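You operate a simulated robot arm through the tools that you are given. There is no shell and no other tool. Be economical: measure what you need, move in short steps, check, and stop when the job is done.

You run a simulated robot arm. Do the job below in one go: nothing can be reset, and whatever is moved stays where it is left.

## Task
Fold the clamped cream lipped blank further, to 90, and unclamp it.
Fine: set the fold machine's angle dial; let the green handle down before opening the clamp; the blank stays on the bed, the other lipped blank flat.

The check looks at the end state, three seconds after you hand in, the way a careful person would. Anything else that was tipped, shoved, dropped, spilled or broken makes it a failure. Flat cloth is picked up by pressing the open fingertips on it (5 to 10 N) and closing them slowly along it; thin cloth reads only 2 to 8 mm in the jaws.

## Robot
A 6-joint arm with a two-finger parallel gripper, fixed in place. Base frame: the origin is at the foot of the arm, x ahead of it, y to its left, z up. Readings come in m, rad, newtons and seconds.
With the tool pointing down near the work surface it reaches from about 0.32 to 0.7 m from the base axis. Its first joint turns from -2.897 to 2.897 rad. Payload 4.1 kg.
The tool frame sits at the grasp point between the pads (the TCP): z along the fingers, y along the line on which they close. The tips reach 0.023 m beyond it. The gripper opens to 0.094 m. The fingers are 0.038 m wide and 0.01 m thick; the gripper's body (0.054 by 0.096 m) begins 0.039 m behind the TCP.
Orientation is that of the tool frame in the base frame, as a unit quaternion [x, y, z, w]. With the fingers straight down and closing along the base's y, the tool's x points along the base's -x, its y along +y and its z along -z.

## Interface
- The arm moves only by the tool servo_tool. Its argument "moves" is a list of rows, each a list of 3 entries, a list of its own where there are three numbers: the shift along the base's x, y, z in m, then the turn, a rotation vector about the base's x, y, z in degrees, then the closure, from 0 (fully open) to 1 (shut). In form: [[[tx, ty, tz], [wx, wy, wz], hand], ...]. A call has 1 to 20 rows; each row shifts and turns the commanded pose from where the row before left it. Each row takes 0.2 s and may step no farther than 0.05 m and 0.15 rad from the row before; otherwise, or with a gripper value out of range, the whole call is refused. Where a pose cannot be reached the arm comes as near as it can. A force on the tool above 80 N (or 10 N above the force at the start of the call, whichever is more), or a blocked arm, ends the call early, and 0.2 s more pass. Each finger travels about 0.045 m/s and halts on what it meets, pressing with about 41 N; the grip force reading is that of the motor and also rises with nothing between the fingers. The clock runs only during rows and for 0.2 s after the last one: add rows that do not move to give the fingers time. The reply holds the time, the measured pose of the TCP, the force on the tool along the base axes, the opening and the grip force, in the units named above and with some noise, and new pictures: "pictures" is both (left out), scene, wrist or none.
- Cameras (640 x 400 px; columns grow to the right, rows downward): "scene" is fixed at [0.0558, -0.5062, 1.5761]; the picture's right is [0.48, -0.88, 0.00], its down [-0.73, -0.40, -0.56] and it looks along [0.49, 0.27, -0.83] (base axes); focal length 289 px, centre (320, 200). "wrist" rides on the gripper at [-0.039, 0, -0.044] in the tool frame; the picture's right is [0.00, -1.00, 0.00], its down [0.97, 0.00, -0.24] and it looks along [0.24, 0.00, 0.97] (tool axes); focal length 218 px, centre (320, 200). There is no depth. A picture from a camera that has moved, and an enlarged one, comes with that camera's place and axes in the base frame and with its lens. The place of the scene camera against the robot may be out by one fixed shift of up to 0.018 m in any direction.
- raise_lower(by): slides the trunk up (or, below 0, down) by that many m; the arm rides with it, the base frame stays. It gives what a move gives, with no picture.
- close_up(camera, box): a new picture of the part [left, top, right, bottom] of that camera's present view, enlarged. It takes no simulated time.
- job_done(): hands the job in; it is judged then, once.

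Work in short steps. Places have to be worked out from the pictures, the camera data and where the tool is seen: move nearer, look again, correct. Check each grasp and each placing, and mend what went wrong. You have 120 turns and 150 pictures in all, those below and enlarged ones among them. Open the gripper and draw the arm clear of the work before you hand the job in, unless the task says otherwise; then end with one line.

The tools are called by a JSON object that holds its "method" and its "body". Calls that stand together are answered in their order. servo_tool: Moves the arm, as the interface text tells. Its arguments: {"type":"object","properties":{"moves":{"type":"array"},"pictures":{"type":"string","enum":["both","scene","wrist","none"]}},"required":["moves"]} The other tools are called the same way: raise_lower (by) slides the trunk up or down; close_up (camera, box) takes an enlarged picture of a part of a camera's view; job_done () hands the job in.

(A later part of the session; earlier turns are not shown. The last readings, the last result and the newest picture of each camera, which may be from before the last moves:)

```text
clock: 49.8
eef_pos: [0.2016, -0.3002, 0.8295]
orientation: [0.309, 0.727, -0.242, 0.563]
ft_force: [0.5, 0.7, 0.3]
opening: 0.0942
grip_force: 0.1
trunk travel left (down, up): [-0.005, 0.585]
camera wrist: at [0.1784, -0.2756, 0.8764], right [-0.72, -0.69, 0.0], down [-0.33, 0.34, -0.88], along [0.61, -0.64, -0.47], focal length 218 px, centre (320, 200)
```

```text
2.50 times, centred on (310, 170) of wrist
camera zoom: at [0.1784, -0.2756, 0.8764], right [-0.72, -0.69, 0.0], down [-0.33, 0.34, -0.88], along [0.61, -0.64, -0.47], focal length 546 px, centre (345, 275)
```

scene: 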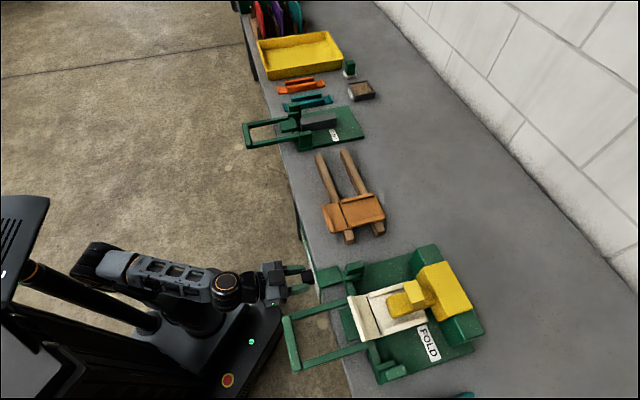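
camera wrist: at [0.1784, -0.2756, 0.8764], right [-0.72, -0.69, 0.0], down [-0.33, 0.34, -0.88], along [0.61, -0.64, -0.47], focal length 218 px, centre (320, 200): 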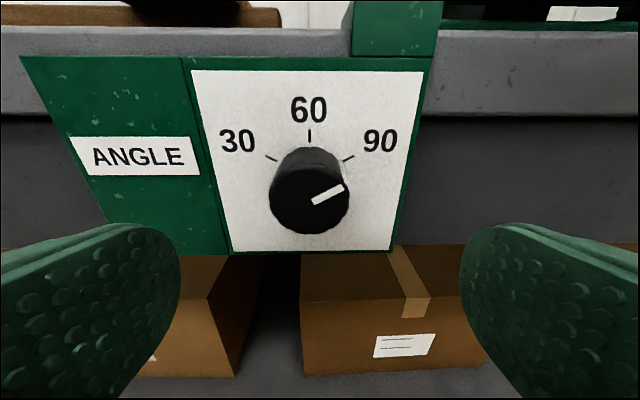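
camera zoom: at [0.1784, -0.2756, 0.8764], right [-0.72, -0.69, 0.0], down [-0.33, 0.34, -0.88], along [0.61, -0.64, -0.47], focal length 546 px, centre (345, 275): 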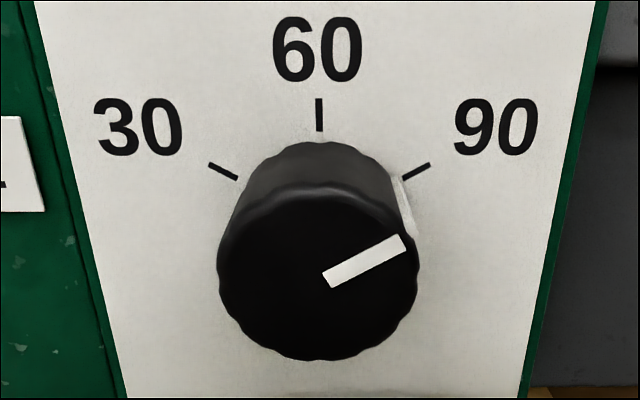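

The pointer is on the 90 tick. Now I withdraw sideways and raise the trunk to view the handle and clamp.

{"method": "servo_tool", "body": {"moves": [[[-0.01, 0.01, 0], [0, 0, 0], 0], [[0.01, 0.01, 0], [0, 0, 0], 0], [[0.01, 0.01, 0], [0, 0, 0], 0], [[0, 0, 0], [0, 0, 0], 0]], "pictures": "none"}}

{"method": "raise_lower", "body": {"by": 0.35}}

{"method": "servo_tool", "body": {"moves": [[[-0.015, -0.015, 0], [3.6, 3.45, 0], 0], [[-0.015, -0.015, 0], [3.6, 3.45, 0], 0], [[-0.015, -0.015, 0], [3.6, 3.45, 0], 0], [[-0.015, -0.015, 0], [0, 0, 0], 0], [[-0.015, -0.015, 0], [0, 0, 0], 0], [[-0.01, -0.01, 0], [0, 0, 0], 0], [[-0.01, -0.01, 0], [0, 0, 0], 0], [[0, 0, 0], [0, 0, 0], 0]]}}

```text
clock: 50.8
eef_pos: [0.2147, -0.2711, 0.8273]
orientation: [0.308, 0.727, -0.242, 0.564]
ft_force: [0.3, -0.2, -0.3]
opening: 0.0939
grip_force: 0.0
trunk travel left (down, up): [-0.005, 0.585]
```

```text
clock: 54.2
eef_pos: [0.2128, -0.2711, 1.1794]
orientation: [0.309, 0.727, -0.242, 0.564]
ft_force: [-0.5, 0.3, 0.2]
opening: 0.0942
grip_force: 0.1
trunk travel left (down, up): [-0.355, 0.235]
```

```text
clock: 56.0
eef_pos: [0.1188, -0.3659, 1.1767]
orientation: [0.337, 0.794, -0.2, 0.465]
ft_force: [-0.9, -0.3, 0.4]
opening: 0.0939
grip_force: 0.0
trunk travel left (down, up): [-0.355, 0.235]
camera wrist: at [0.1038, -0.3522, 1.2328], right [-0.72, -0.69, 0.0], down [-0.48, 0.49, -0.73], along [0.5, -0.53, -0.68], focal length 218 px, centre (320, 200)
```

scene: 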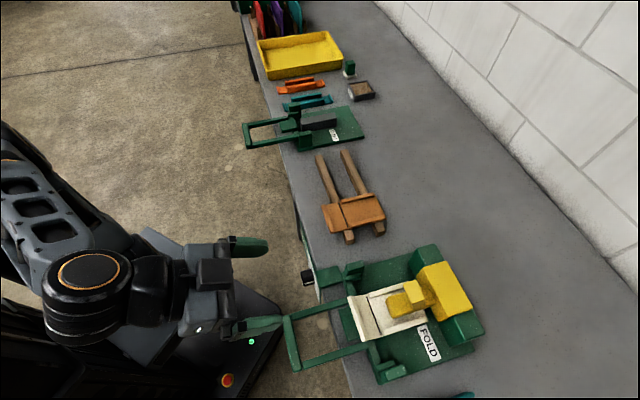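
wrist: 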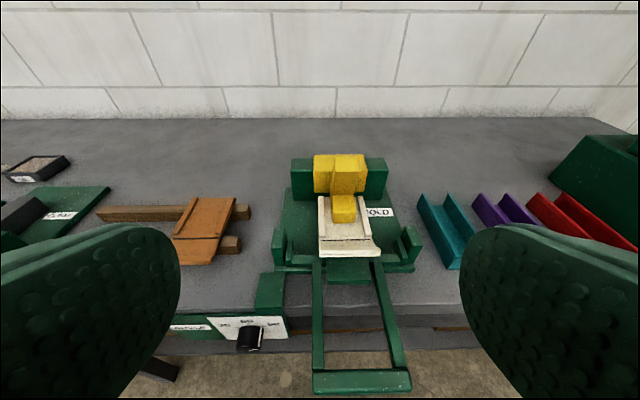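

Handle bar triangulates to about d≈0.376, h≈-0.212, z≈0.942 (machine axes), hinge near d≈0.505. I set the pitch to ~49° from vertical and roll the gripper 90° so the jaws close in the vertical plane, still well above the bar.

{"method": "servo_tool", "body": {"moves": [[[-0.015, 0, 0], [4.33, 4.15, 0], 0], [[-0.015, -0.001, 0], [4.33, 4.15, 0], 0], [[-0.015, -0.001, 0], [3.92, -4.09, -4.92], 0], [[-0.015, 0, 0], [3.92, -4.09, -4.92], 0], [[0, 0, 0], [3.92, -4.09, -4.92], 0], [[0, 0, 0], [3.92, -4.09, -4.92], 0], [[0, 0, 0], [3.92, -4.09, -4.92], 0], [[0, 0, 0], [3.92, -4.09, -4.92], 0], [[0, 0, 0], [3.92, -4.09, -4.92], 0], [[0, 0, 0], [3.92, -4.09, -4.92], 0], [[0, 0, 0], [3.92, -4.09, -4.92], 0], [[0, 0, 0], [3.92, -4.09, -4.92], 0], [[0, 0, 0], [3.92, -4.09, -4.92], 0], [[0, 0, 0], [3.92, -4.09, -4.92], 0], [[0, 0, 0], [0, 0, 0], 0]]}}

```text
clock: 59.2
eef_pos: [0.0574, -0.3676, 1.1788]
orientation: [0.844, 0.342, 0.157, 0.383]
ft_force: [0.7, -0.1, -0.4]
opening: 0.0938
grip_force: 0.1
trunk travel left (down, up): [-0.355, 0.235]
camera wrist: at [0.0048, -0.3709, 1.2064], right [-0.46, 0.47, -0.76], down [0.57, 0.81, 0.16], along [0.68, -0.36, -0.64], focal length 218 px, centre (320, 200)
```

scene: 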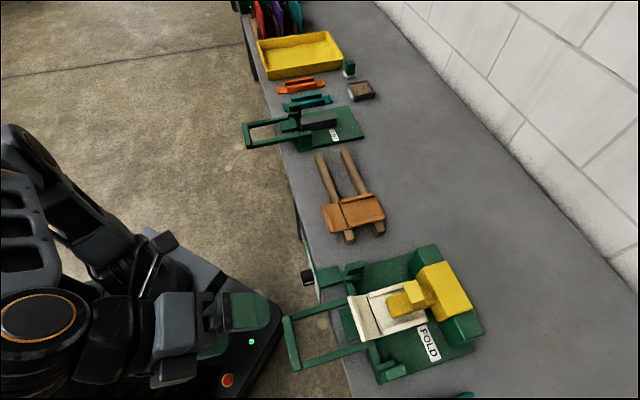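
wrist: 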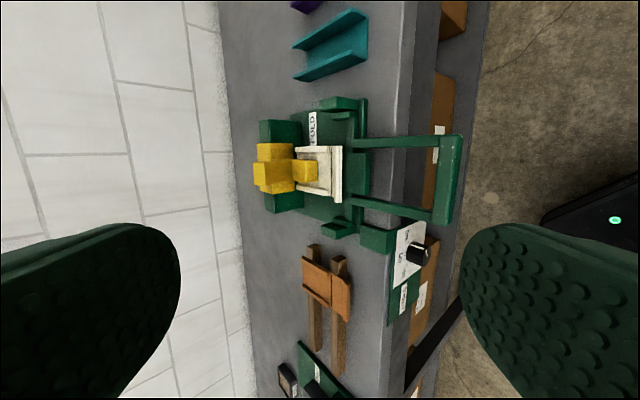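

Aligned with the bar. I descend to a standoff ahead of the bar.

{"method": "servo_tool", "body": {"moves": [[[0.002, -0.002, -0.04], [0, 0, 0], 0], [[0.002, -0.002, -0.04], [0, 0, 0], 0], [[0.002, -0.002, -0.04], [0, 0, 0], 0], [[0.002, -0.002, -0.04], [0, 0, 0], 0], [[0.002, -0.002, -0.035], [0, 0, 0], 0], [[0, 0, 0], [0, 0, 0], 0]]}}

```text
clock: 60.6
eef_pos: [0.0671, -0.3783, 0.9813]
orientation: [0.843, 0.342, 0.157, 0.384]
ft_force: [0.6, 0.3, -0.5]
opening: 0.0943
grip_force: 0.1
trunk travel left (down, up): [-0.355, 0.235]
camera wrist: at [0.0145, -0.3798, 1.0107], right [-0.46, 0.47, -0.76], down [0.57, 0.81, 0.16], along [0.68, -0.36, -0.64], focal length 218 px, centre (320, 200)
```

scene: 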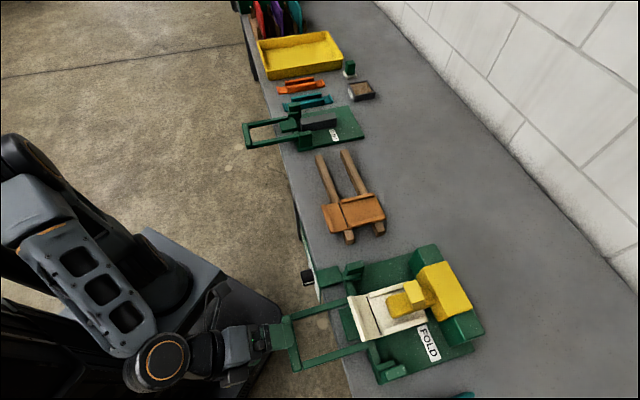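
wrist: 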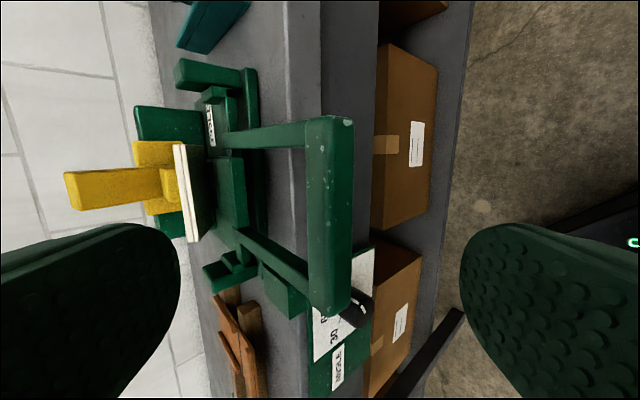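

The bar is centred between the jaws about 6 cm ahead. Advance 5.5 cm and partially close into a cage.

{"method": "servo_tool", "body": {"moves": [[[0.0096, -0.01, -0.013], [0, 0, 0], 0], [[0.0096, -0.01, -0.013], [0, 0, 0], 0], [[0.0096, -0.01, -0.013], [0, 0, 0], 0], [[0, 0, 0], [0, 0, 0], 0.25], [[0, 0, 0], [0, 0, 0], 0.5], [[0, 0, 0], [0, 0, 0], 0.5], [[0, 0, 0], [0, 0, 0], 0.5]]}}

```text
clock: 62.2
eef_pos: [0.0977, -0.4075, 0.944]
orientation: [0.843, 0.342, 0.156, 0.384]
ft_force: [1.0, 0.1, -0.4]
opening: 0.0471
grip_force: 0.0
trunk travel left (down, up): [-0.355, 0.235]
camera wrist: at [0.0445, -0.4103, 0.9724], right [-0.46, 0.47, -0.76], down [0.57, 0.81, 0.16], along [0.68, -0.36, -0.64], focal length 218 px, centre (320, 200)
```

scene: 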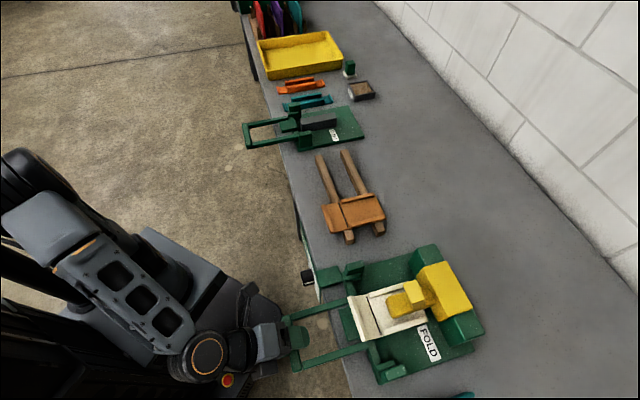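
wrist: 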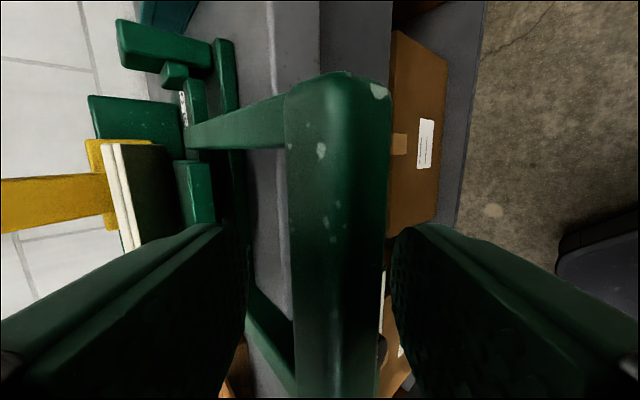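

The bar is inside the jaws. I go 8 mm deeper and start lifting along the arc, 30° first.

{"method": "servo_tool", "body": {"moves": [[[0.0042, -0.0044, -0.005], [0, 0, 0], 0.5], [[-0.0007, 0.0007, 0.0176], [0, 0, 0], 0.5], [[0.001, -0.0011, 0.0176], [0, 0, 0], 0.5], [[0.0026, -0.0027, 0.0172], [0, 0, 0], 0.5], [[0.0042, -0.0043, 0.0166], [0, 0, 0], 0.5], [[0, 0, 0], [0, 0, 0], 0.5]]}}

```text
clock: 63.6
eef_pos: [0.1078, -0.4187, 1.0084]
orientation: [0.843, 0.342, 0.157, 0.385]
ft_force: [-2.0, 1.8, -1.0]
opening: 0.0484
grip_force: 1.6
trunk travel left (down, up): [-0.355, 0.235]
camera wrist: at [0.055, -0.4228, 1.0368], right [-0.46, 0.47, -0.76], down [0.57, 0.81, 0.16], along [0.68, -0.36, -0.64], focal length 218 px, centre (320, 200)
```

scene: 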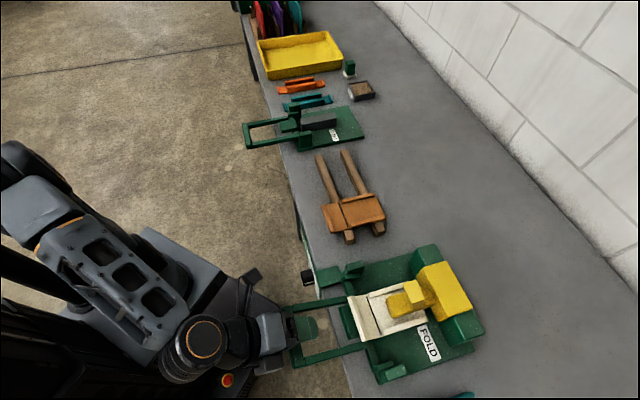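
wrist: 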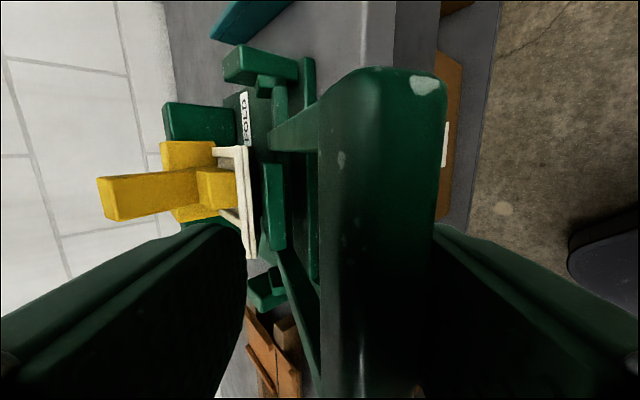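

Handle lifts freely with little load. Continue the arc another 30°, backing off slightly since the bar sits a bit deep in the jaws.

{"method": "servo_tool", "body": {"moves": [[[0.0017, -0.0017, 0.0213], [0, 0, 0], 0.5], [[0.0073, -0.0076, 0.015], [1.8, 1.73, 0], 0.5], [[0.0085, -0.0089, 0.0136], [1.8, 1.73, 0], 0.5], [[0.0097, -0.0101, 0.0118], [1.8, 1.73, 0], 0.5], [[0, 0, 0], [0, 0, 0], 0.5]]}}

```text
clock: 64.8
eef_pos: [0.1355, -0.4486, 1.0693]
orientation: [0.867, 0.351, 0.134, 0.328]
ft_force: [-0.6, 0.5, -0.5]
opening: 0.0475
grip_force: 0.3
trunk travel left (down, up): [-0.355, 0.235]
camera wrist: at [0.0852, -0.454, 1.1014], right [-0.52, 0.54, -0.66], down [0.59, 0.79, 0.18], along [0.62, -0.29, -0.73], focal length 218 px, centre (320, 200)
```

scene: 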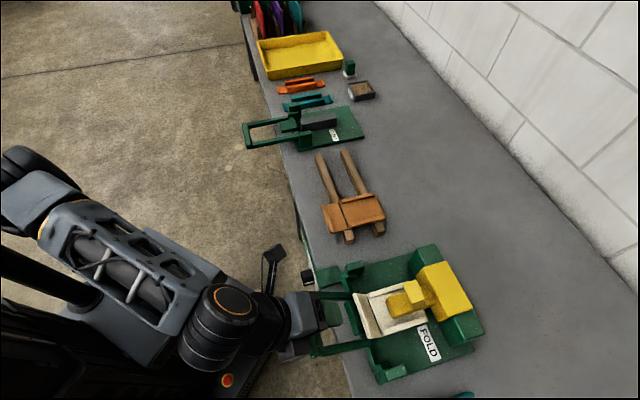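
wrist: 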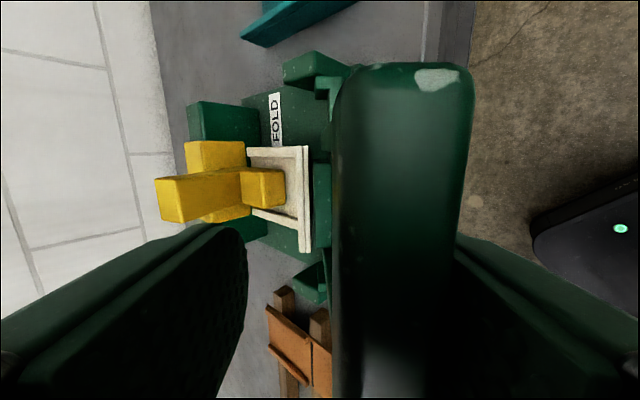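

Bar now at roughly 46°. Continue to about 76°.

{"method": "servo_tool", "body": {"moves": [[[0.0099, -0.0103, 0.0131], [1.8, 1.73, 0], 0.5], [[0.0109, -0.0113, 0.0111], [1.8, 1.73, 0], 0.5], [[0.0117, -0.0122, 0.009], [1.8, 1.73, 0], 0.5], [[0.0123, -0.0128, 0.0067], [1.8, 1.73, 0], 0.5], [[0, 0, 0], [0, 0, 0], 0.5]]}}

```text
clock: 66.0
eef_pos: [0.1823, -0.4946, 1.1094]
orientation: [0.892, 0.361, 0.102, 0.251]
ft_force: [-0.3, 0.0, 0.4]
opening: 0.0471
grip_force: 0.1
trunk travel left (down, up): [-0.355, 0.235]
camera wrist: at [0.1359, -0.5043, 1.1465], right [-0.59, 0.61, -0.52], down [0.61, 0.77, 0.21], along [0.53, -0.2, -0.83], focal length 218 px, centre (320, 200)
```

scene: 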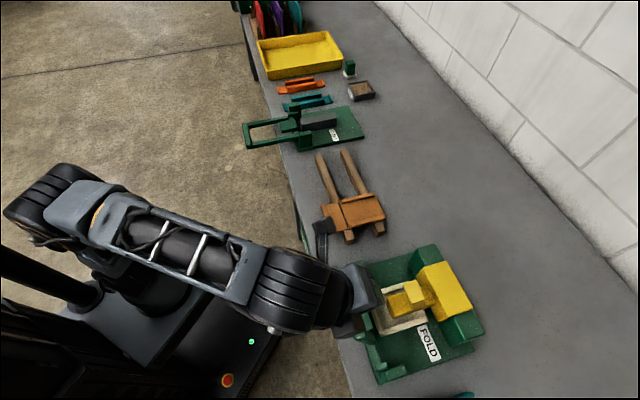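
wrist: 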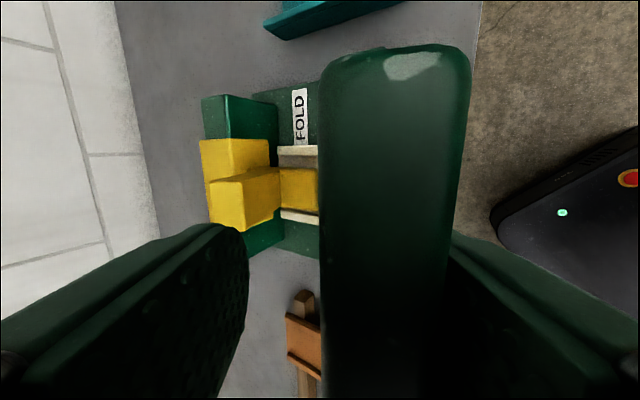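

About 77° with no load. Keep pushing in +d until the stop loads up.

{"method": "servo_tool", "body": {"moves": [[[0.0076, -0.0079, 0.002], [1.4, 1.4, 0], 0.5], [[0.0076, -0.0079, 0.001], [1.4, 1.4, 0], 0.5], [[0.0069, -0.0072, 0.001], [1.4, 1.4, 0], 0.5], [[0, 0, 0], [0, 0, 0], 0.5]]}}

```text
clock: 67.0
eef_pos: [0.2027, -0.5169, 1.1138]
orientation: [0.904, 0.366, 0.083, 0.205]
ft_force: [-0.4, 0.5, -0.3]
opening: 0.0476
grip_force: 0.5
trunk travel left (down, up): [-0.355, 0.235]
camera wrist: at [0.1597, -0.5302, 1.1528], right [-0.63, 0.65, -0.43], down [0.62, 0.75, 0.22], along [0.46, -0.13, -0.88], focal length 218 px, centre (320, 200)
```

scene: 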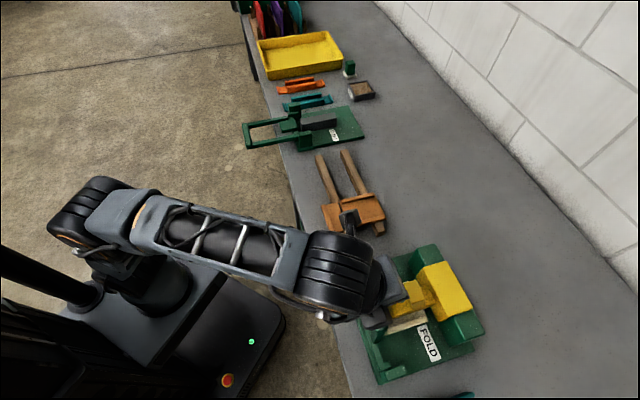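
wrist: 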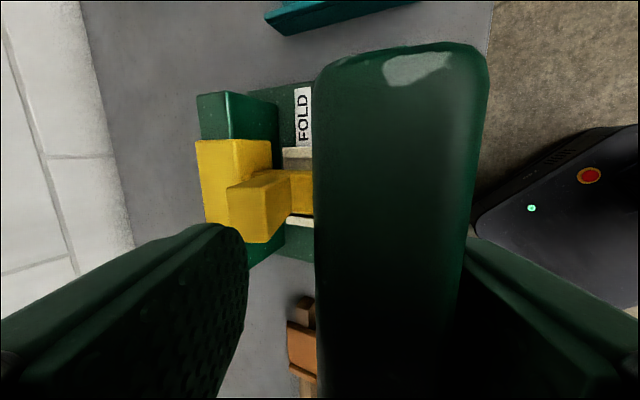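

No stop yet. Continue in smaller steps with a slight rise.

{"method": "servo_tool", "body": {"moves": [[[0.0042, -0.0043, 0.003], [1.4, 1.4, 0], 0.5], [[0.0042, -0.0043, 0.002], [1.4, 1.4, 0], 0.5], [[0.0042, -0.0043, 0.001], [1.4, 1.4, 0], 0.5], [[0, 0, 0], [0, 0, 0], 0.5]]}}

```text
clock: 68.0
eef_pos: [0.2157, -0.5306, 1.1195]
orientation: [0.913, 0.37, 0.064, 0.159]
ft_force: [-3.0, 2.3, -1.4]
opening: 0.0485
grip_force: 2.4
trunk travel left (down, up): [-0.355, 0.235]
camera wrist: at [0.1749, -0.5464, 1.161], right [-0.66, 0.68, -0.34], down [0.64, 0.73, 0.23], along [0.4, -0.07, -0.91], focal length 218 px, centre (320, 200)
```

scene: 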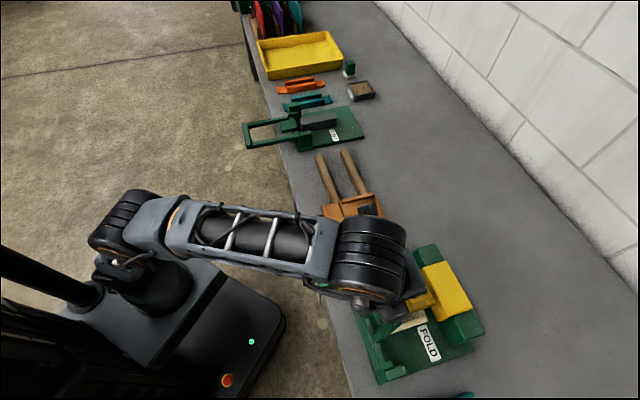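
wrist: 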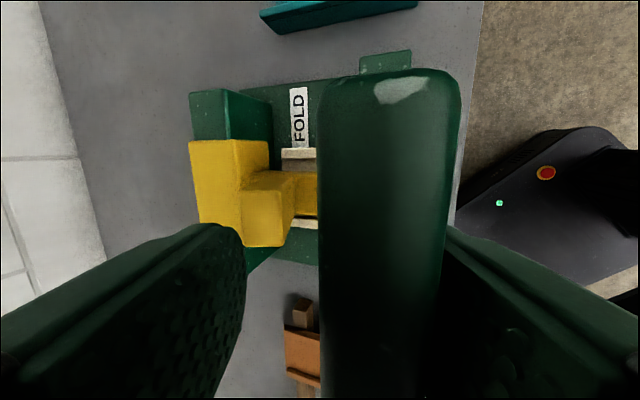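

Load is just starting (about 4 N in d). Push on a little to verify a hard stop.

{"method": "servo_tool", "body": {"moves": [[[0.0035, -0.0036, 0.001], [0, 0, 0], 0.5], [[0.0035, -0.0036, 0], [0, 0, 0], 0.5], [[0.0035, -0.0036, 0], [0, 0, 0], 0.5], [[0, 0, 0], [0, 0, 0], 0.5]]}}

```text
clock: 69.0
eef_pos: [0.2212, -0.5378, 1.1233]
orientation: [0.914, 0.37, 0.064, 0.156]
ft_force: [-23.2, 36.5, -9.9]
opening: 0.0665
grip_force: 22.1
trunk travel left (down, up): [-0.355, 0.235]
camera wrist: at [0.1814, -0.5533, 1.1642], right [-0.66, 0.68, -0.33], down [0.64, 0.73, 0.23], along [0.4, -0.07, -0.91], focal length 218 px, centre (320, 200)
```

scene: 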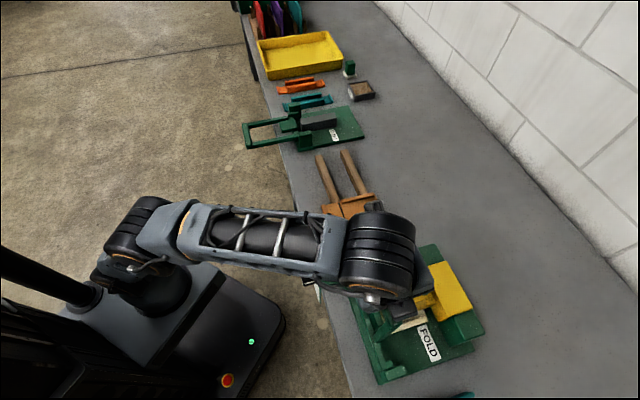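
wrist: 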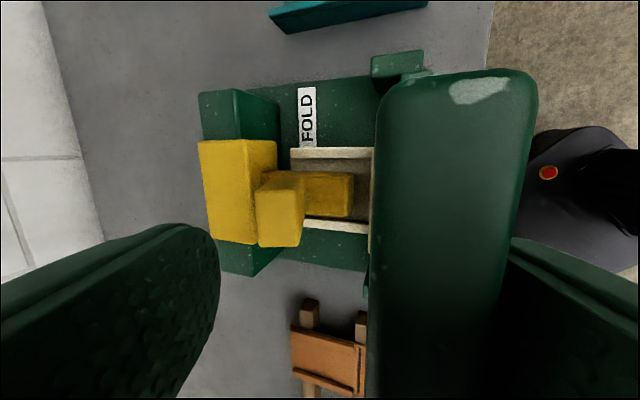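

That's the hard stop (≈43 N, jaws forced open slightly): folded to the dial's 90. Now I lower the handle by retracing the arc.

{"method": "servo_tool", "body": {"moves": [[[-0.0035, 0.0036, 0], [0, 0, 0], 0.5], [[-0.0035, 0.0036, 0], [0, 0, 0], 0.5], [[-0.0035, 0.0036, -0.001], [0, 0, 0], 0.5], [[-0.0042, 0.0043, -0.001], [-1.4, -1.4, 0], 0.5], [[-0.0042, 0.0043, -0.002], [-1.4, -1.4, 0], 0.5], [[-0.0042, 0.0043, -0.003], [-1.4, -1.4, 0], 0.5], [[-0.0069, 0.0072, -0.001], [-1.4, -1.4, 0], 0.5], [[-0.0076, 0.0079, -0.001], [-1.4, -1.4, 0], 0.5], [[-0.0076, 0.0079, -0.002], [-1.4, -1.4, 0], 0.5], [[0, 0, 0], [0, 0, 0], 0.5]]}}

```text
clock: 71.2
eef_pos: [0.1797, -0.4958, 1.1099]
orientation: [0.892, 0.361, 0.102, 0.252]
ft_force: [0.4, -1.3, -0.9]
opening: 0.0471
grip_force: 0.1
trunk travel left (down, up): [-0.355, 0.235]
camera wrist: at [0.1335, -0.5054, 1.1465], right [-0.59, 0.61, -0.52], down [0.61, 0.77, 0.21], along [0.53, -0.2, -0.83], focal length 218 px, centre (320, 200)
```

scene: 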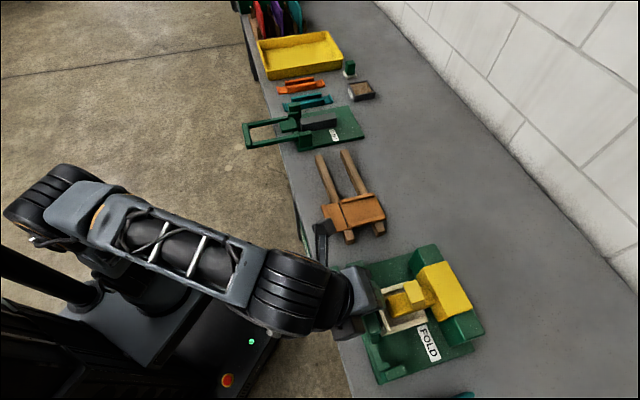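
wrist: 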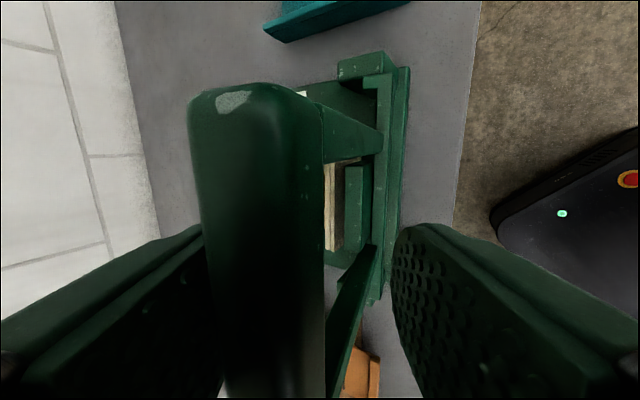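

The upper jaw is drawing the handle back; the flap stays up. Continue down the arc.

{"method": "servo_tool", "body": {"moves": [[[-0.0123, 0.0128, -0.0067], [-1.8, -1.73, 0], 0.5], [[-0.0117, 0.0122, -0.009], [-1.8, -1.73, 0], 0.5], [[-0.0109, 0.0113, -0.0111], [-1.8, -1.73, 0], 0.5], [[-0.0099, 0.0103, -0.0131], [-1.8, -1.73, 0], 0.5], [[-0.0097, 0.0101, -0.0118], [-1.8, -1.73, 0], 0.5], [[-0.0085, 0.0089, -0.0136], [-1.8, -1.73, 0], 0.5], [[0, 0, 0], [0, 0, 0], 0.5]]}}

```text
clock: 72.8
eef_pos: [0.118, -0.4292, 1.0453]
orientation: [0.852, 0.345, 0.149, 0.365]
ft_force: [-0.1, -0.4, 0.2]
opening: 0.0469
grip_force: 0.1
trunk travel left (down, up): [-0.355, 0.235]
camera wrist: at [0.0646, -0.4323, 1.0748], right [-0.48, 0.49, -0.73], down [0.58, 0.8, 0.17], along [0.66, -0.34, -0.67], focal length 218 px, centre (320, 200)
```

scene: 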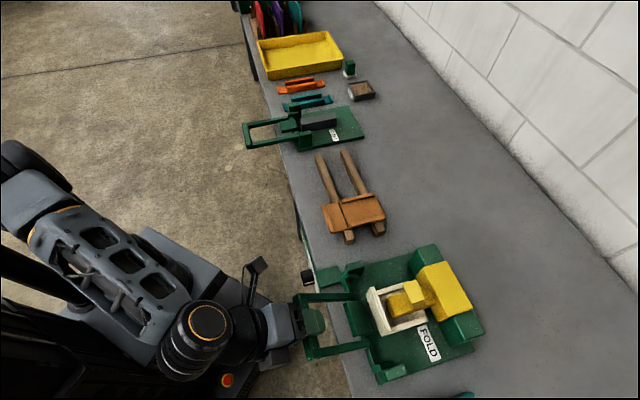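
wrist: 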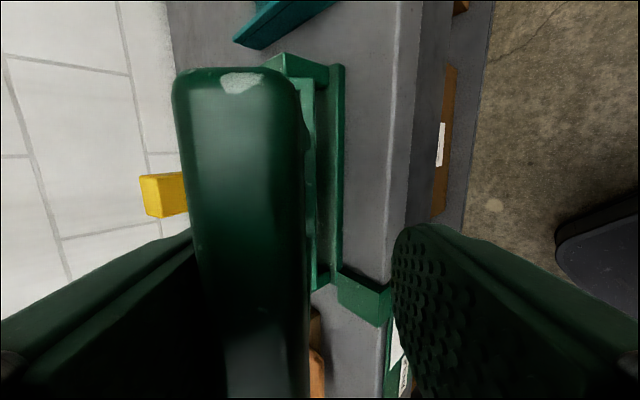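

Handle follows the upper jaw. Continue down toward its rest.

{"method": "servo_tool", "body": {"moves": [[[-0.0073, 0.0076, -0.015], [-1.8, -1.73, 0], 0.5], [[-0.0017, 0.0017, -0.0213], [0, 0, 0], 0.5], [[-0.0042, 0.0043, -0.0166], [0, 0, 0], 0.5], [[-0.0026, 0.0027, -0.0172], [0, 0, 0], 0.5], [[-0.001, 0.0011, -0.0176], [0, 0, 0], 0.5], [[0, 0, -0.008], [0, 0, 0], 0.5], [[0, 0, 0], [0, 0, 0], 0.5]]}}

```text
clock: 74.4
eef_pos: [0.0983, -0.4114, 0.9485]
orientation: [0.843, 0.342, 0.156, 0.385]
ft_force: [0.4, 0.0, -0.1]
opening: 0.0472
grip_force: 0.0
trunk travel left (down, up): [-0.355, 0.235]
camera wrist: at [0.0467, -0.4141, 0.9765], right [-0.46, 0.47, -0.76], down [0.57, 0.81, 0.16], along [0.68, -0.36, -0.64], focal length 218 px, centre (320, 200)
```

scene: 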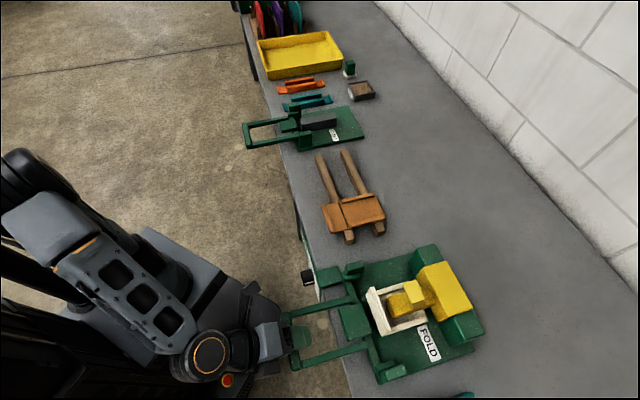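
wrist: 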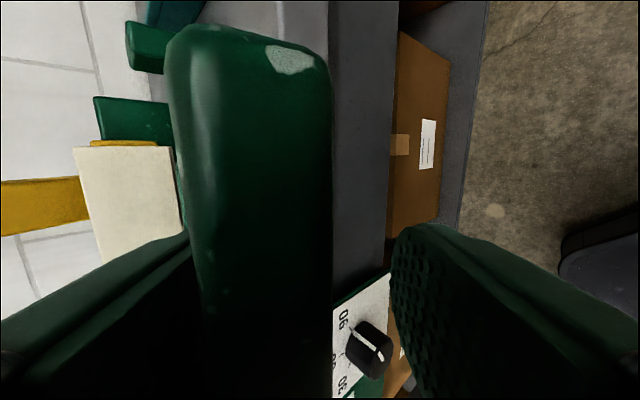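

Handle is ~2 cm above rest. Ease it down further while watching force.

{"method": "servo_tool", "body": {"moves": [[[-0.003, 0.0031, -0.006], [0, 0, 0], 0.5], [[-0.002, 0.0021, -0.006], [0, 0, 0], 0.5], [[0, 0, -0.006], [0, 0, 0], 0.5], [[0, 0, -0.006], [0, 0, 0], 0.5], [[0, 0, 0], [0, 0, 0], 0.5]]}}

```text
clock: 75.6
eef_pos: [0.0951, -0.4068, 0.9262]
orientation: [0.843, 0.342, 0.156, 0.385]
ft_force: [0.9, -1.9, 9.7]
opening: 0.051
grip_force: 4.4
trunk travel left (down, up): [-0.355, 0.235]
camera wrist: at [0.0424, -0.4094, 0.9535], right [-0.46, 0.47, -0.76], down [0.57, 0.81, 0.16], along [0.68, -0.36, -0.64], focal length 218 px, centre (320, 200)
```

scene: 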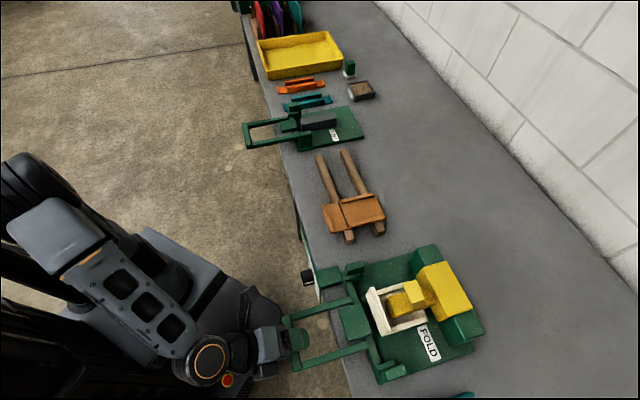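
wrist: 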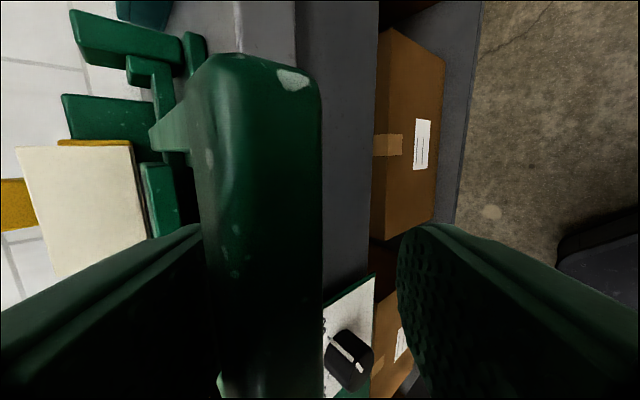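

The handle is at its rest (10 N upward). Open the jaws and back out along the tool axis, then up.

{"method": "servo_tool", "body": {"moves": [[[0, 0, 0], [0, 0, 0], 0.2], [[0, 0, 0.004], [0, 0, 0], 0], [[0, 0, 0], [0, 0, 0], 0], [[0, 0, 0], [0, 0, 0], 0], [[-0.0105, 0.011, 0.013], [0, 0, 0], 0], [[-0.0105, 0.011, 0.013], [0, 0, 0], 0], [[-0.0105, 0.011, 0.013], [0, 0, 0], 0], [[-0.0105, 0.011, 0.013], [0, 0, 0], 0], [[0, 0, 0.04], [0, 0, 0], 0], [[0, 0, 0.04], [0, 0, 0], 0], [[0, 0, 0.04], [0, 0, 0], 0], [[0, 0, 0.04], [0, 0, 0], 0], [[0, 0, 0], [0, 0, 0], 0]]}}

```text
clock: 78.4
eef_pos: [0.0536, -0.3601, 1.1403]
orientation: [0.843, 0.342, 0.157, 0.384]
ft_force: [0.2, -0.5, -0.4]
opening: 0.0941
grip_force: 0.0
trunk travel left (down, up): [-0.355, 0.235]
camera wrist: at [0.0013, -0.3635, 1.1686], right [-0.46, 0.47, -0.75], down [0.57, 0.81, 0.16], along [0.68, -0.36, -0.64], focal length 218 px, centre (320, 200)
```

scene: 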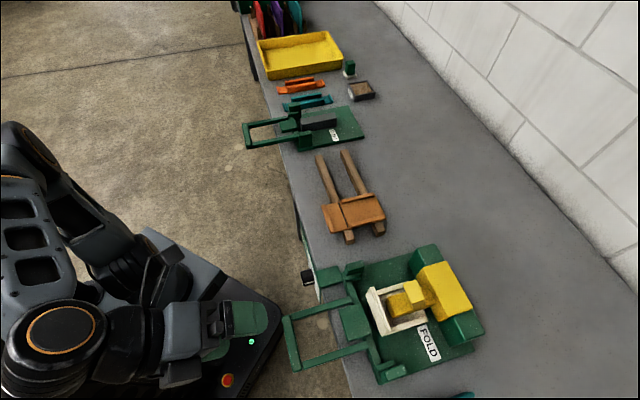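
wrist: 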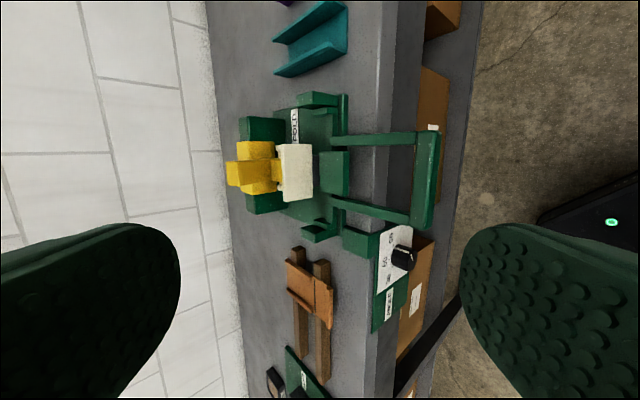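

Handle is down and the flap stands up. Now study the clamp.

{"method": "close_up", "body": {"camera": "scene", "box": [330, 230, 500, 390]}}

{"method": "close_up", "body": {"camera": "wrist", "box": [210, 80, 370, 260]}}

```text
2.50 times, centred on (415, 310) of scene
camera zoom: at [0.0558, -0.5062, 1.5761], right [0.48, -0.88, 0.0], down [-0.73, -0.4, -0.56], along [0.49, 0.27, -0.83], focal length 722 px, centre (82, -75)
```

zoom: 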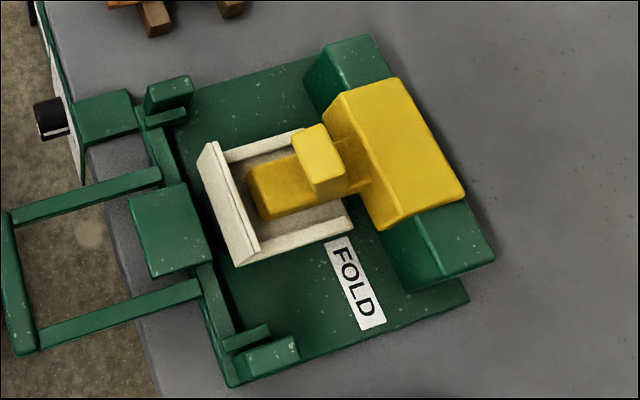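

```text
2.22 times, centred on (290, 170) of wrist
camera zoom: at [0.0013, -0.3635, 1.1686], right [-0.46, 0.47, -0.75], down [0.57, 0.81, 0.16], along [0.68, -0.36, -0.64], focal length 485 px, centre (387, 267)
```

zoom: 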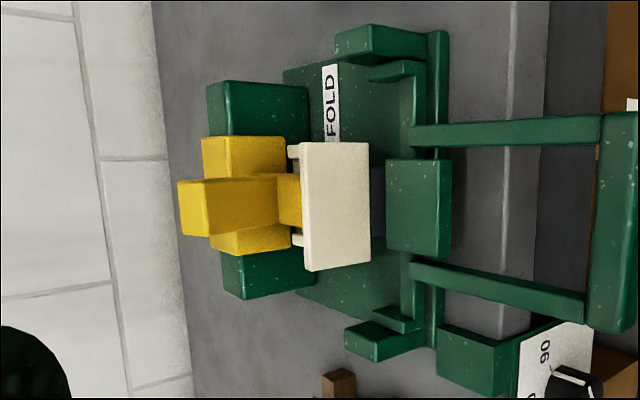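

I unroll and point the tool straight down above the clamp for a precise look.

{"method": "servo_tool", "body": {"moves": [[[0, 0, 0.01], [-3.92, 4.09, 4.92], 0], [[0, 0, 0.01], [-3.92, 4.09, 4.92], 0], [[0, 0, 0.01], [-3.92, 4.09, 4.92], 0], [[0, 0, 0.01], [-3.92, 4.09, 4.92], 0], [[0, 0, 0.01], [-3.92, 4.09, 4.92], 0], [[0, 0, 0.01], [-3.92, 4.09, 4.92], 0], [[0, 0, 0.01], [-3.92, 4.09, 4.92], 0], [[0, 0, 0.01], [-3.92, 4.09, 4.92], 0], [[0.0, 0, 0], [-3.92, 4.09, 4.92], 0], [[0, 0, 0], [-3.92, 4.09, 4.92], 0], [[0, 0, 0], [-3.92, 4.09, 4.92], 0], [[0, 0, 0], [-3.92, 4.09, 4.92], 0], [[0.02, -0.021, 0], [5.78, 5.54, 0], 0], [[0.02, -0.021, 0], [5.78, 5.54, 0], 0], [[0.02, -0.021, 0], [5.78, 5.54, 0], 0], [[0.02, -0.021, 0], [5.78, 5.54, 0], 0], [[0.02, -0.021, 0], [5.78, 5.54, 0], 0], [[0.02, -0.021, 0], [5.78, 5.54, 0], 0], [[0, 0, 0], [0, 0, 0], 0]]}}

```text
clock: 82.4
eef_pos: [0.1674, -0.464, 1.1817]
orientation: [0.39, 0.921, -0.004, 0.006]
ft_force: [-0.6, -0.5, 0.0]
opening: 0.094
grip_force: 0.1
out of reach, approached as far as the arm can: row 17, 18
trunk travel left (down, up): [-0.355, 0.235]
camera wrist: at [0.1918, -0.4901, 1.2247], right [-0.72, -0.69, 0.0], down [-0.68, 0.7, 0.23], along [-0.16, 0.16, -0.97], focal length 218 px, centre (320, 200)
```

scene: 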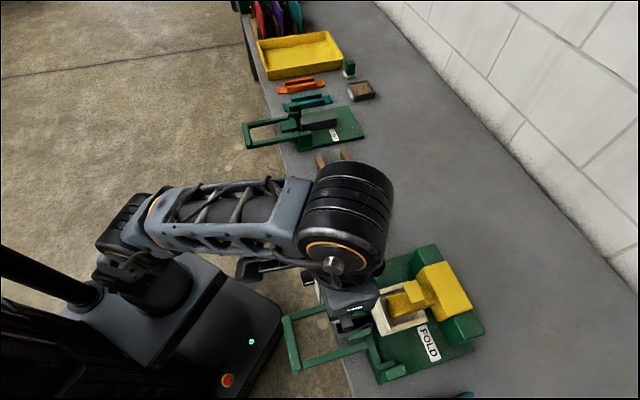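
wrist: 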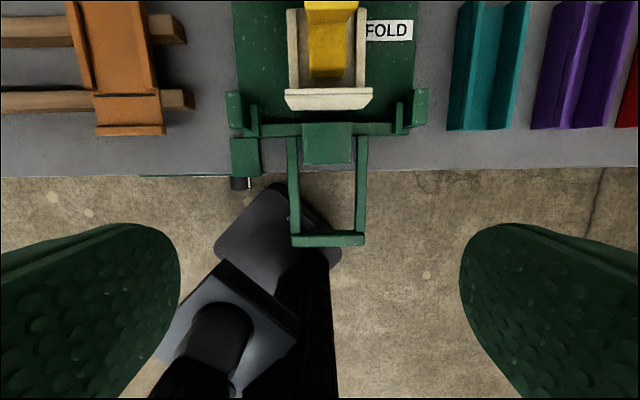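

Clear view. Raise the trunk 0.12 and go forward to see the entire clamp.

{"method": "raise_lower", "body": {"by": 0.17}}

{"method": "servo_tool", "body": {"moves": [[[0.02, -0.021, -0.02], [0, 0, 0], 0], [[0.02, -0.021, -0.02], [0, 0, 0], 0], [[0.01, -0.01, -0.02], [0, 0, 0], 0], [[0, 0, -0.02], [0, 0, 0], 0], [[0, 0, 0], [0, 0, 0], 0]]}}

```text
clock: 84.3
eef_pos: [0.1667, -0.4633, 1.3504]
orientation: [0.39, 0.921, -0.003, 0.007]
ft_force: [0.4, 0.9, -0.2]
opening: 0.0939
grip_force: 0.1
trunk travel left (down, up): [-0.525, 0.065]
```

```text
clock: 85.5
eef_pos: [0.2171, -0.5128, 1.2668]
orientation: [0.39, 0.921, -0.003, 0.006]
ft_force: [0.6, 0.4, 0.1]
opening: 0.094
grip_force: 0.0
out of reach, approached as far as the arm can: row 2
trunk travel left (down, up): [-0.525, 0.065]
camera wrist: at [0.2416, -0.5395, 1.3118], right [-0.72, -0.7, 0.0], down [-0.68, 0.7, 0.23], along [-0.16, 0.16, -0.97], focal length 218 px, centre (320, 200)
```

scene: 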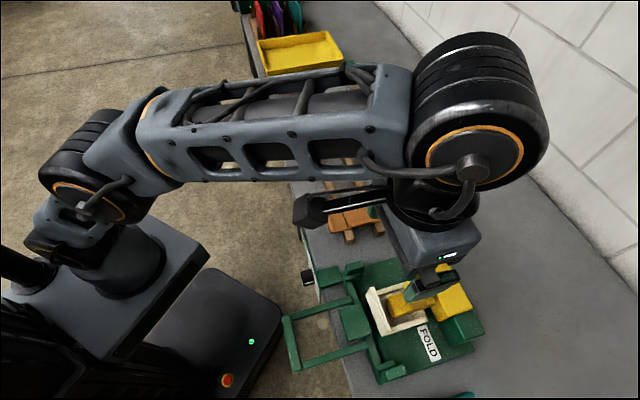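
wrist: 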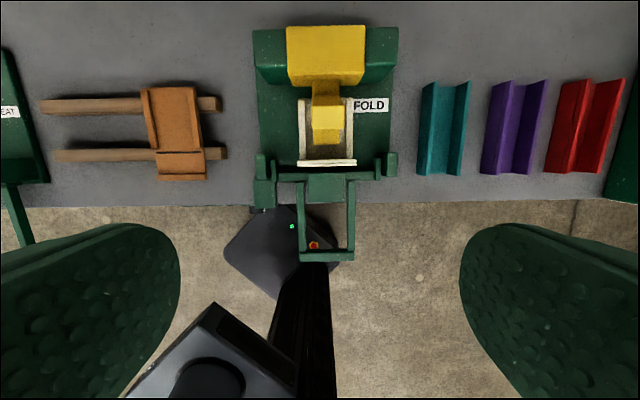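

{"method": "close_up", "body": {"camera": "wrist", "box": [240, 10, 410, 200]}}

```text
2.11 times, centred on (325, 105) of wrist
camera zoom: at [0.2416, -0.5395, 1.3118], right [-0.72, -0.7, 0.0], down [-0.68, 0.7, 0.23], along [-0.16, 0.16, -0.97], focal length 460 px, centre (310, 400)
```

zoom: 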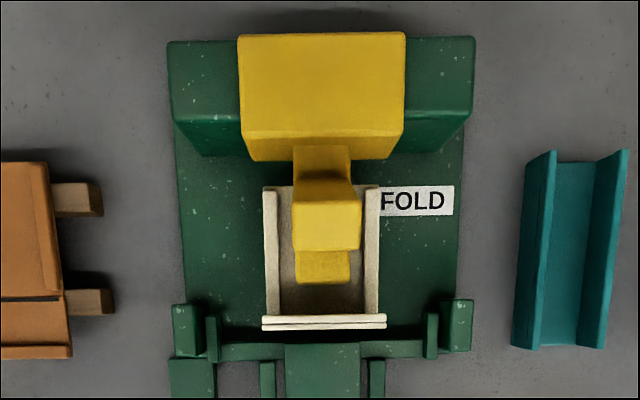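

The clamp's upright post is at d≈0.59, h≈-0.208, top z≈1.05, on an arm hinged at the rear block. I'll tilt the tool 40° toward it and approach over the flap, jaws straddling the post.

{"method": "servo_tool", "body": {"moves": [[[0, 0, 0], [-5.78, -5.54, 0], 0], [[0, 0, 0], [-5.78, -5.54, 0], 0], [[0, 0, 0], [-5.78, -5.54, 0], 0], [[0, 0, 0], [-5.78, -5.54, 0], 0], [[0, 0, 0], [-5.78, -5.54, 0], 0], [[0.002, -0.006, -0.03], [0, 0, 0], 0], [[0.002, -0.007, -0.03], [0, 0, 0], 0], [[0.001, -0.007, -0.03], [0, 0, 0], 0], [[0, 0, -0.03], [0, 0, 0], 0], [[0, 0, 0], [0, 0, 0], 0]]}}

```text
clock: 87.7
eef_pos: [0.2204, -0.5337, 1.1496]
orientation: [0.366, 0.862, -0.138, 0.321]
ft_force: [-0.3, -0.3, -0.5]
opening: 0.0942
grip_force: 0.2
trunk travel left (down, up): [-0.525, 0.065]
camera wrist: at [0.2181, -0.5325, 1.2074], right [-0.72, -0.69, 0.0], down [-0.62, 0.64, -0.45], along [0.31, -0.33, -0.89], focal length 218 px, centre (320, 200)
```

scene: 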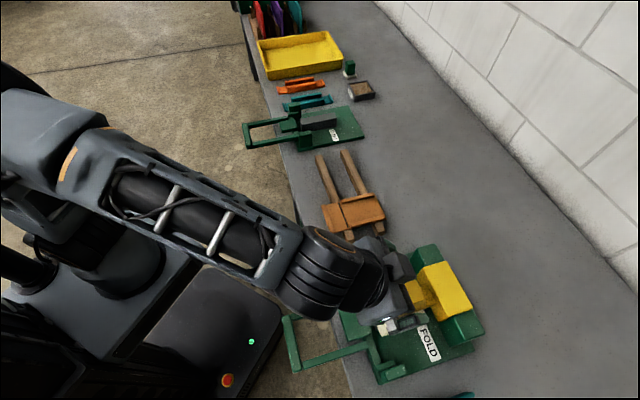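
wrist: 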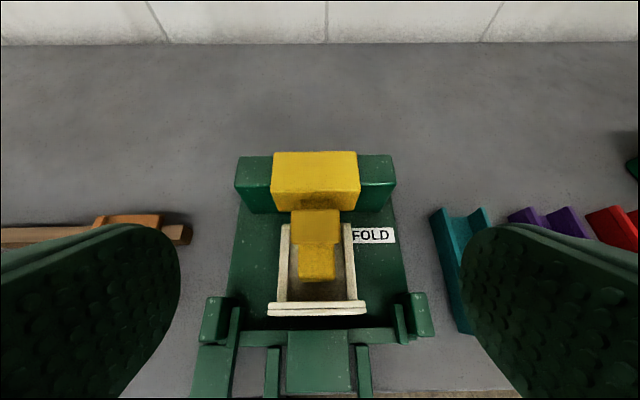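

{"method": "close_up", "body": {"camera": "wrist", "box": [220, 140, 410, 330]}}

```text
2.11 times, centred on (315, 235) of wrist
camera zoom: at [0.2181, -0.5325, 1.2074], right [-0.72, -0.69, 0.0], down [-0.62, 0.64, -0.45], along [0.31, -0.33, -0.89], focal length 460 px, centre (330, 126)
```

zoom: 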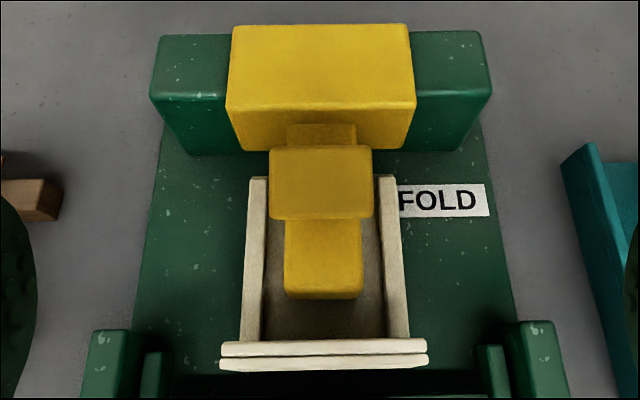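

Geometry agrees: post centred at h≈-0.208, d≈0.588, top z≈1.06. Lower to standoff then advance onto the post.

{"method": "servo_tool", "body": {"moves": [[[0, 0, -0.025], [0, 0, 0], 0], [[0, 0, -0.023], [0, 0, 0], 0], [[0.0115, -0.012, -0.019], [0, 0, 0], 0], [[0.0115, -0.012, -0.019], [0, 0, 0], 0], [[0.0115, -0.012, -0.017], [0, 0, 0], 0], [[0, 0, 0], [0, 0, 0], 0]]}}

```text
clock: 89.1
eef_pos: [0.255, -0.5686, 1.0459]
orientation: [0.366, 0.863, -0.138, 0.321]
ft_force: [-0.1, 0.0, 0.8]
opening: 0.094
grip_force: 0.2
trunk travel left (down, up): [-0.525, 0.065]
camera wrist: at [0.2543, -0.5685, 1.1042], right [-0.72, -0.69, 0.0], down [-0.62, 0.64, -0.45], along [0.31, -0.33, -0.89], focal length 218 px, centre (320, 200)
```

scene: 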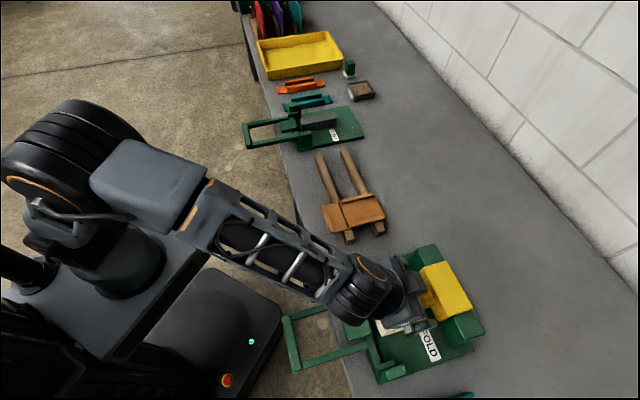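
wrist: 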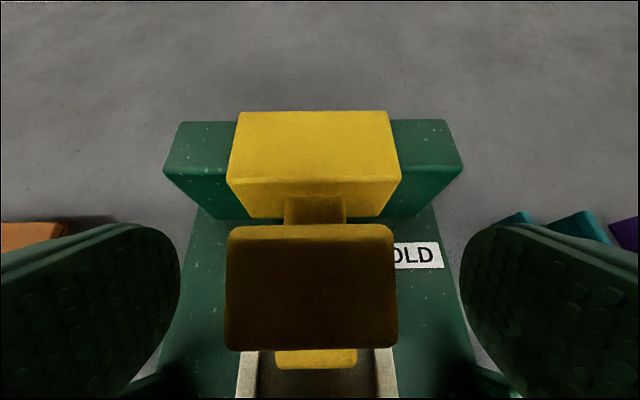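

Post is between the jaws, TCP ~1 cm below its top. Close.

{"method": "servo_tool", "body": {"moves": [[[0.002, -0.002, -0.003], [0, 0, 0], 0.3], [[0, 0, 0], [0, 0, 0], 0.6], [[0, 0, 0], [0, 0, 0], 0.9], [[0, 0, 0], [0, 0, 0], 0.9], [[0, 0, 0], [0, 0, 0], 0.9], [[0, 0, 0], [0, 0, 0], 0.9]], "pictures": "wrist"}}

```text
clock: 90.5
eef_pos: [0.2578, -0.5692, 1.0426]
orientation: [0.366, 0.863, -0.137, 0.319]
ft_force: [6.8, 6.0, 0.8]
opening: 0.0372
grip_force: 44.6
trunk travel left (down, up): [-0.525, 0.065]
camera wrist: at [0.2578, -0.5695, 1.1012], right [-0.72, -0.7, 0.0], down [-0.62, 0.64, -0.45], along [0.31, -0.33, -0.89], focal length 218 px, centre (320, 200)
```

wrist: 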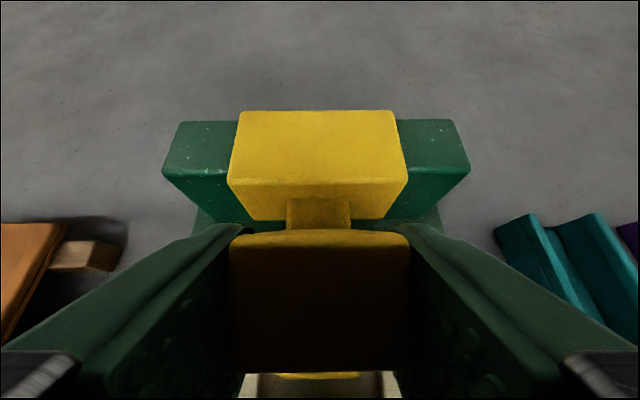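

Post gripped firmly. Try a small first lift (~8°) along the arc around the rear hinge, rotating with it.

{"method": "servo_tool", "body": {"moves": [[[0.0021, -0.0021, 0.006], [2.9, 2.77, 0], 0.9], [[0.0021, -0.0021, 0.006], [2.9, 2.77, 0], 0.9], [[0, 0, 0], [0, 0, 0], 0.9]]}}

```text
clock: 91.3
eef_pos: [0.2649, -0.5763, 1.054]
orientation: [0.374, 0.884, -0.112, 0.258]
ft_force: [20.4, -6.6, -6.1]
opening: 0.0372
grip_force: 45.0
trunk travel left (down, up): [-0.525, 0.065]
camera wrist: at [0.2696, -0.5814, 1.1109], right [-0.72, -0.69, 0.0], down [-0.66, 0.68, -0.32], along [0.22, -0.24, -0.95], focal length 218 px, centre (320, 200)
```

scene: 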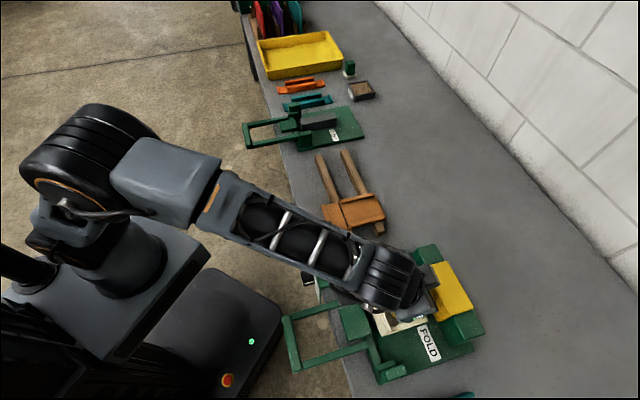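
wrist: 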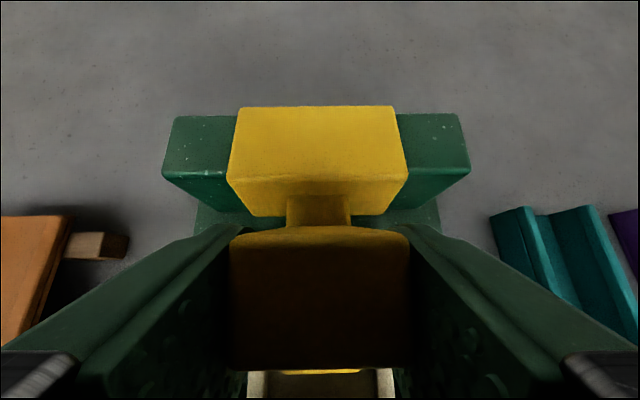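

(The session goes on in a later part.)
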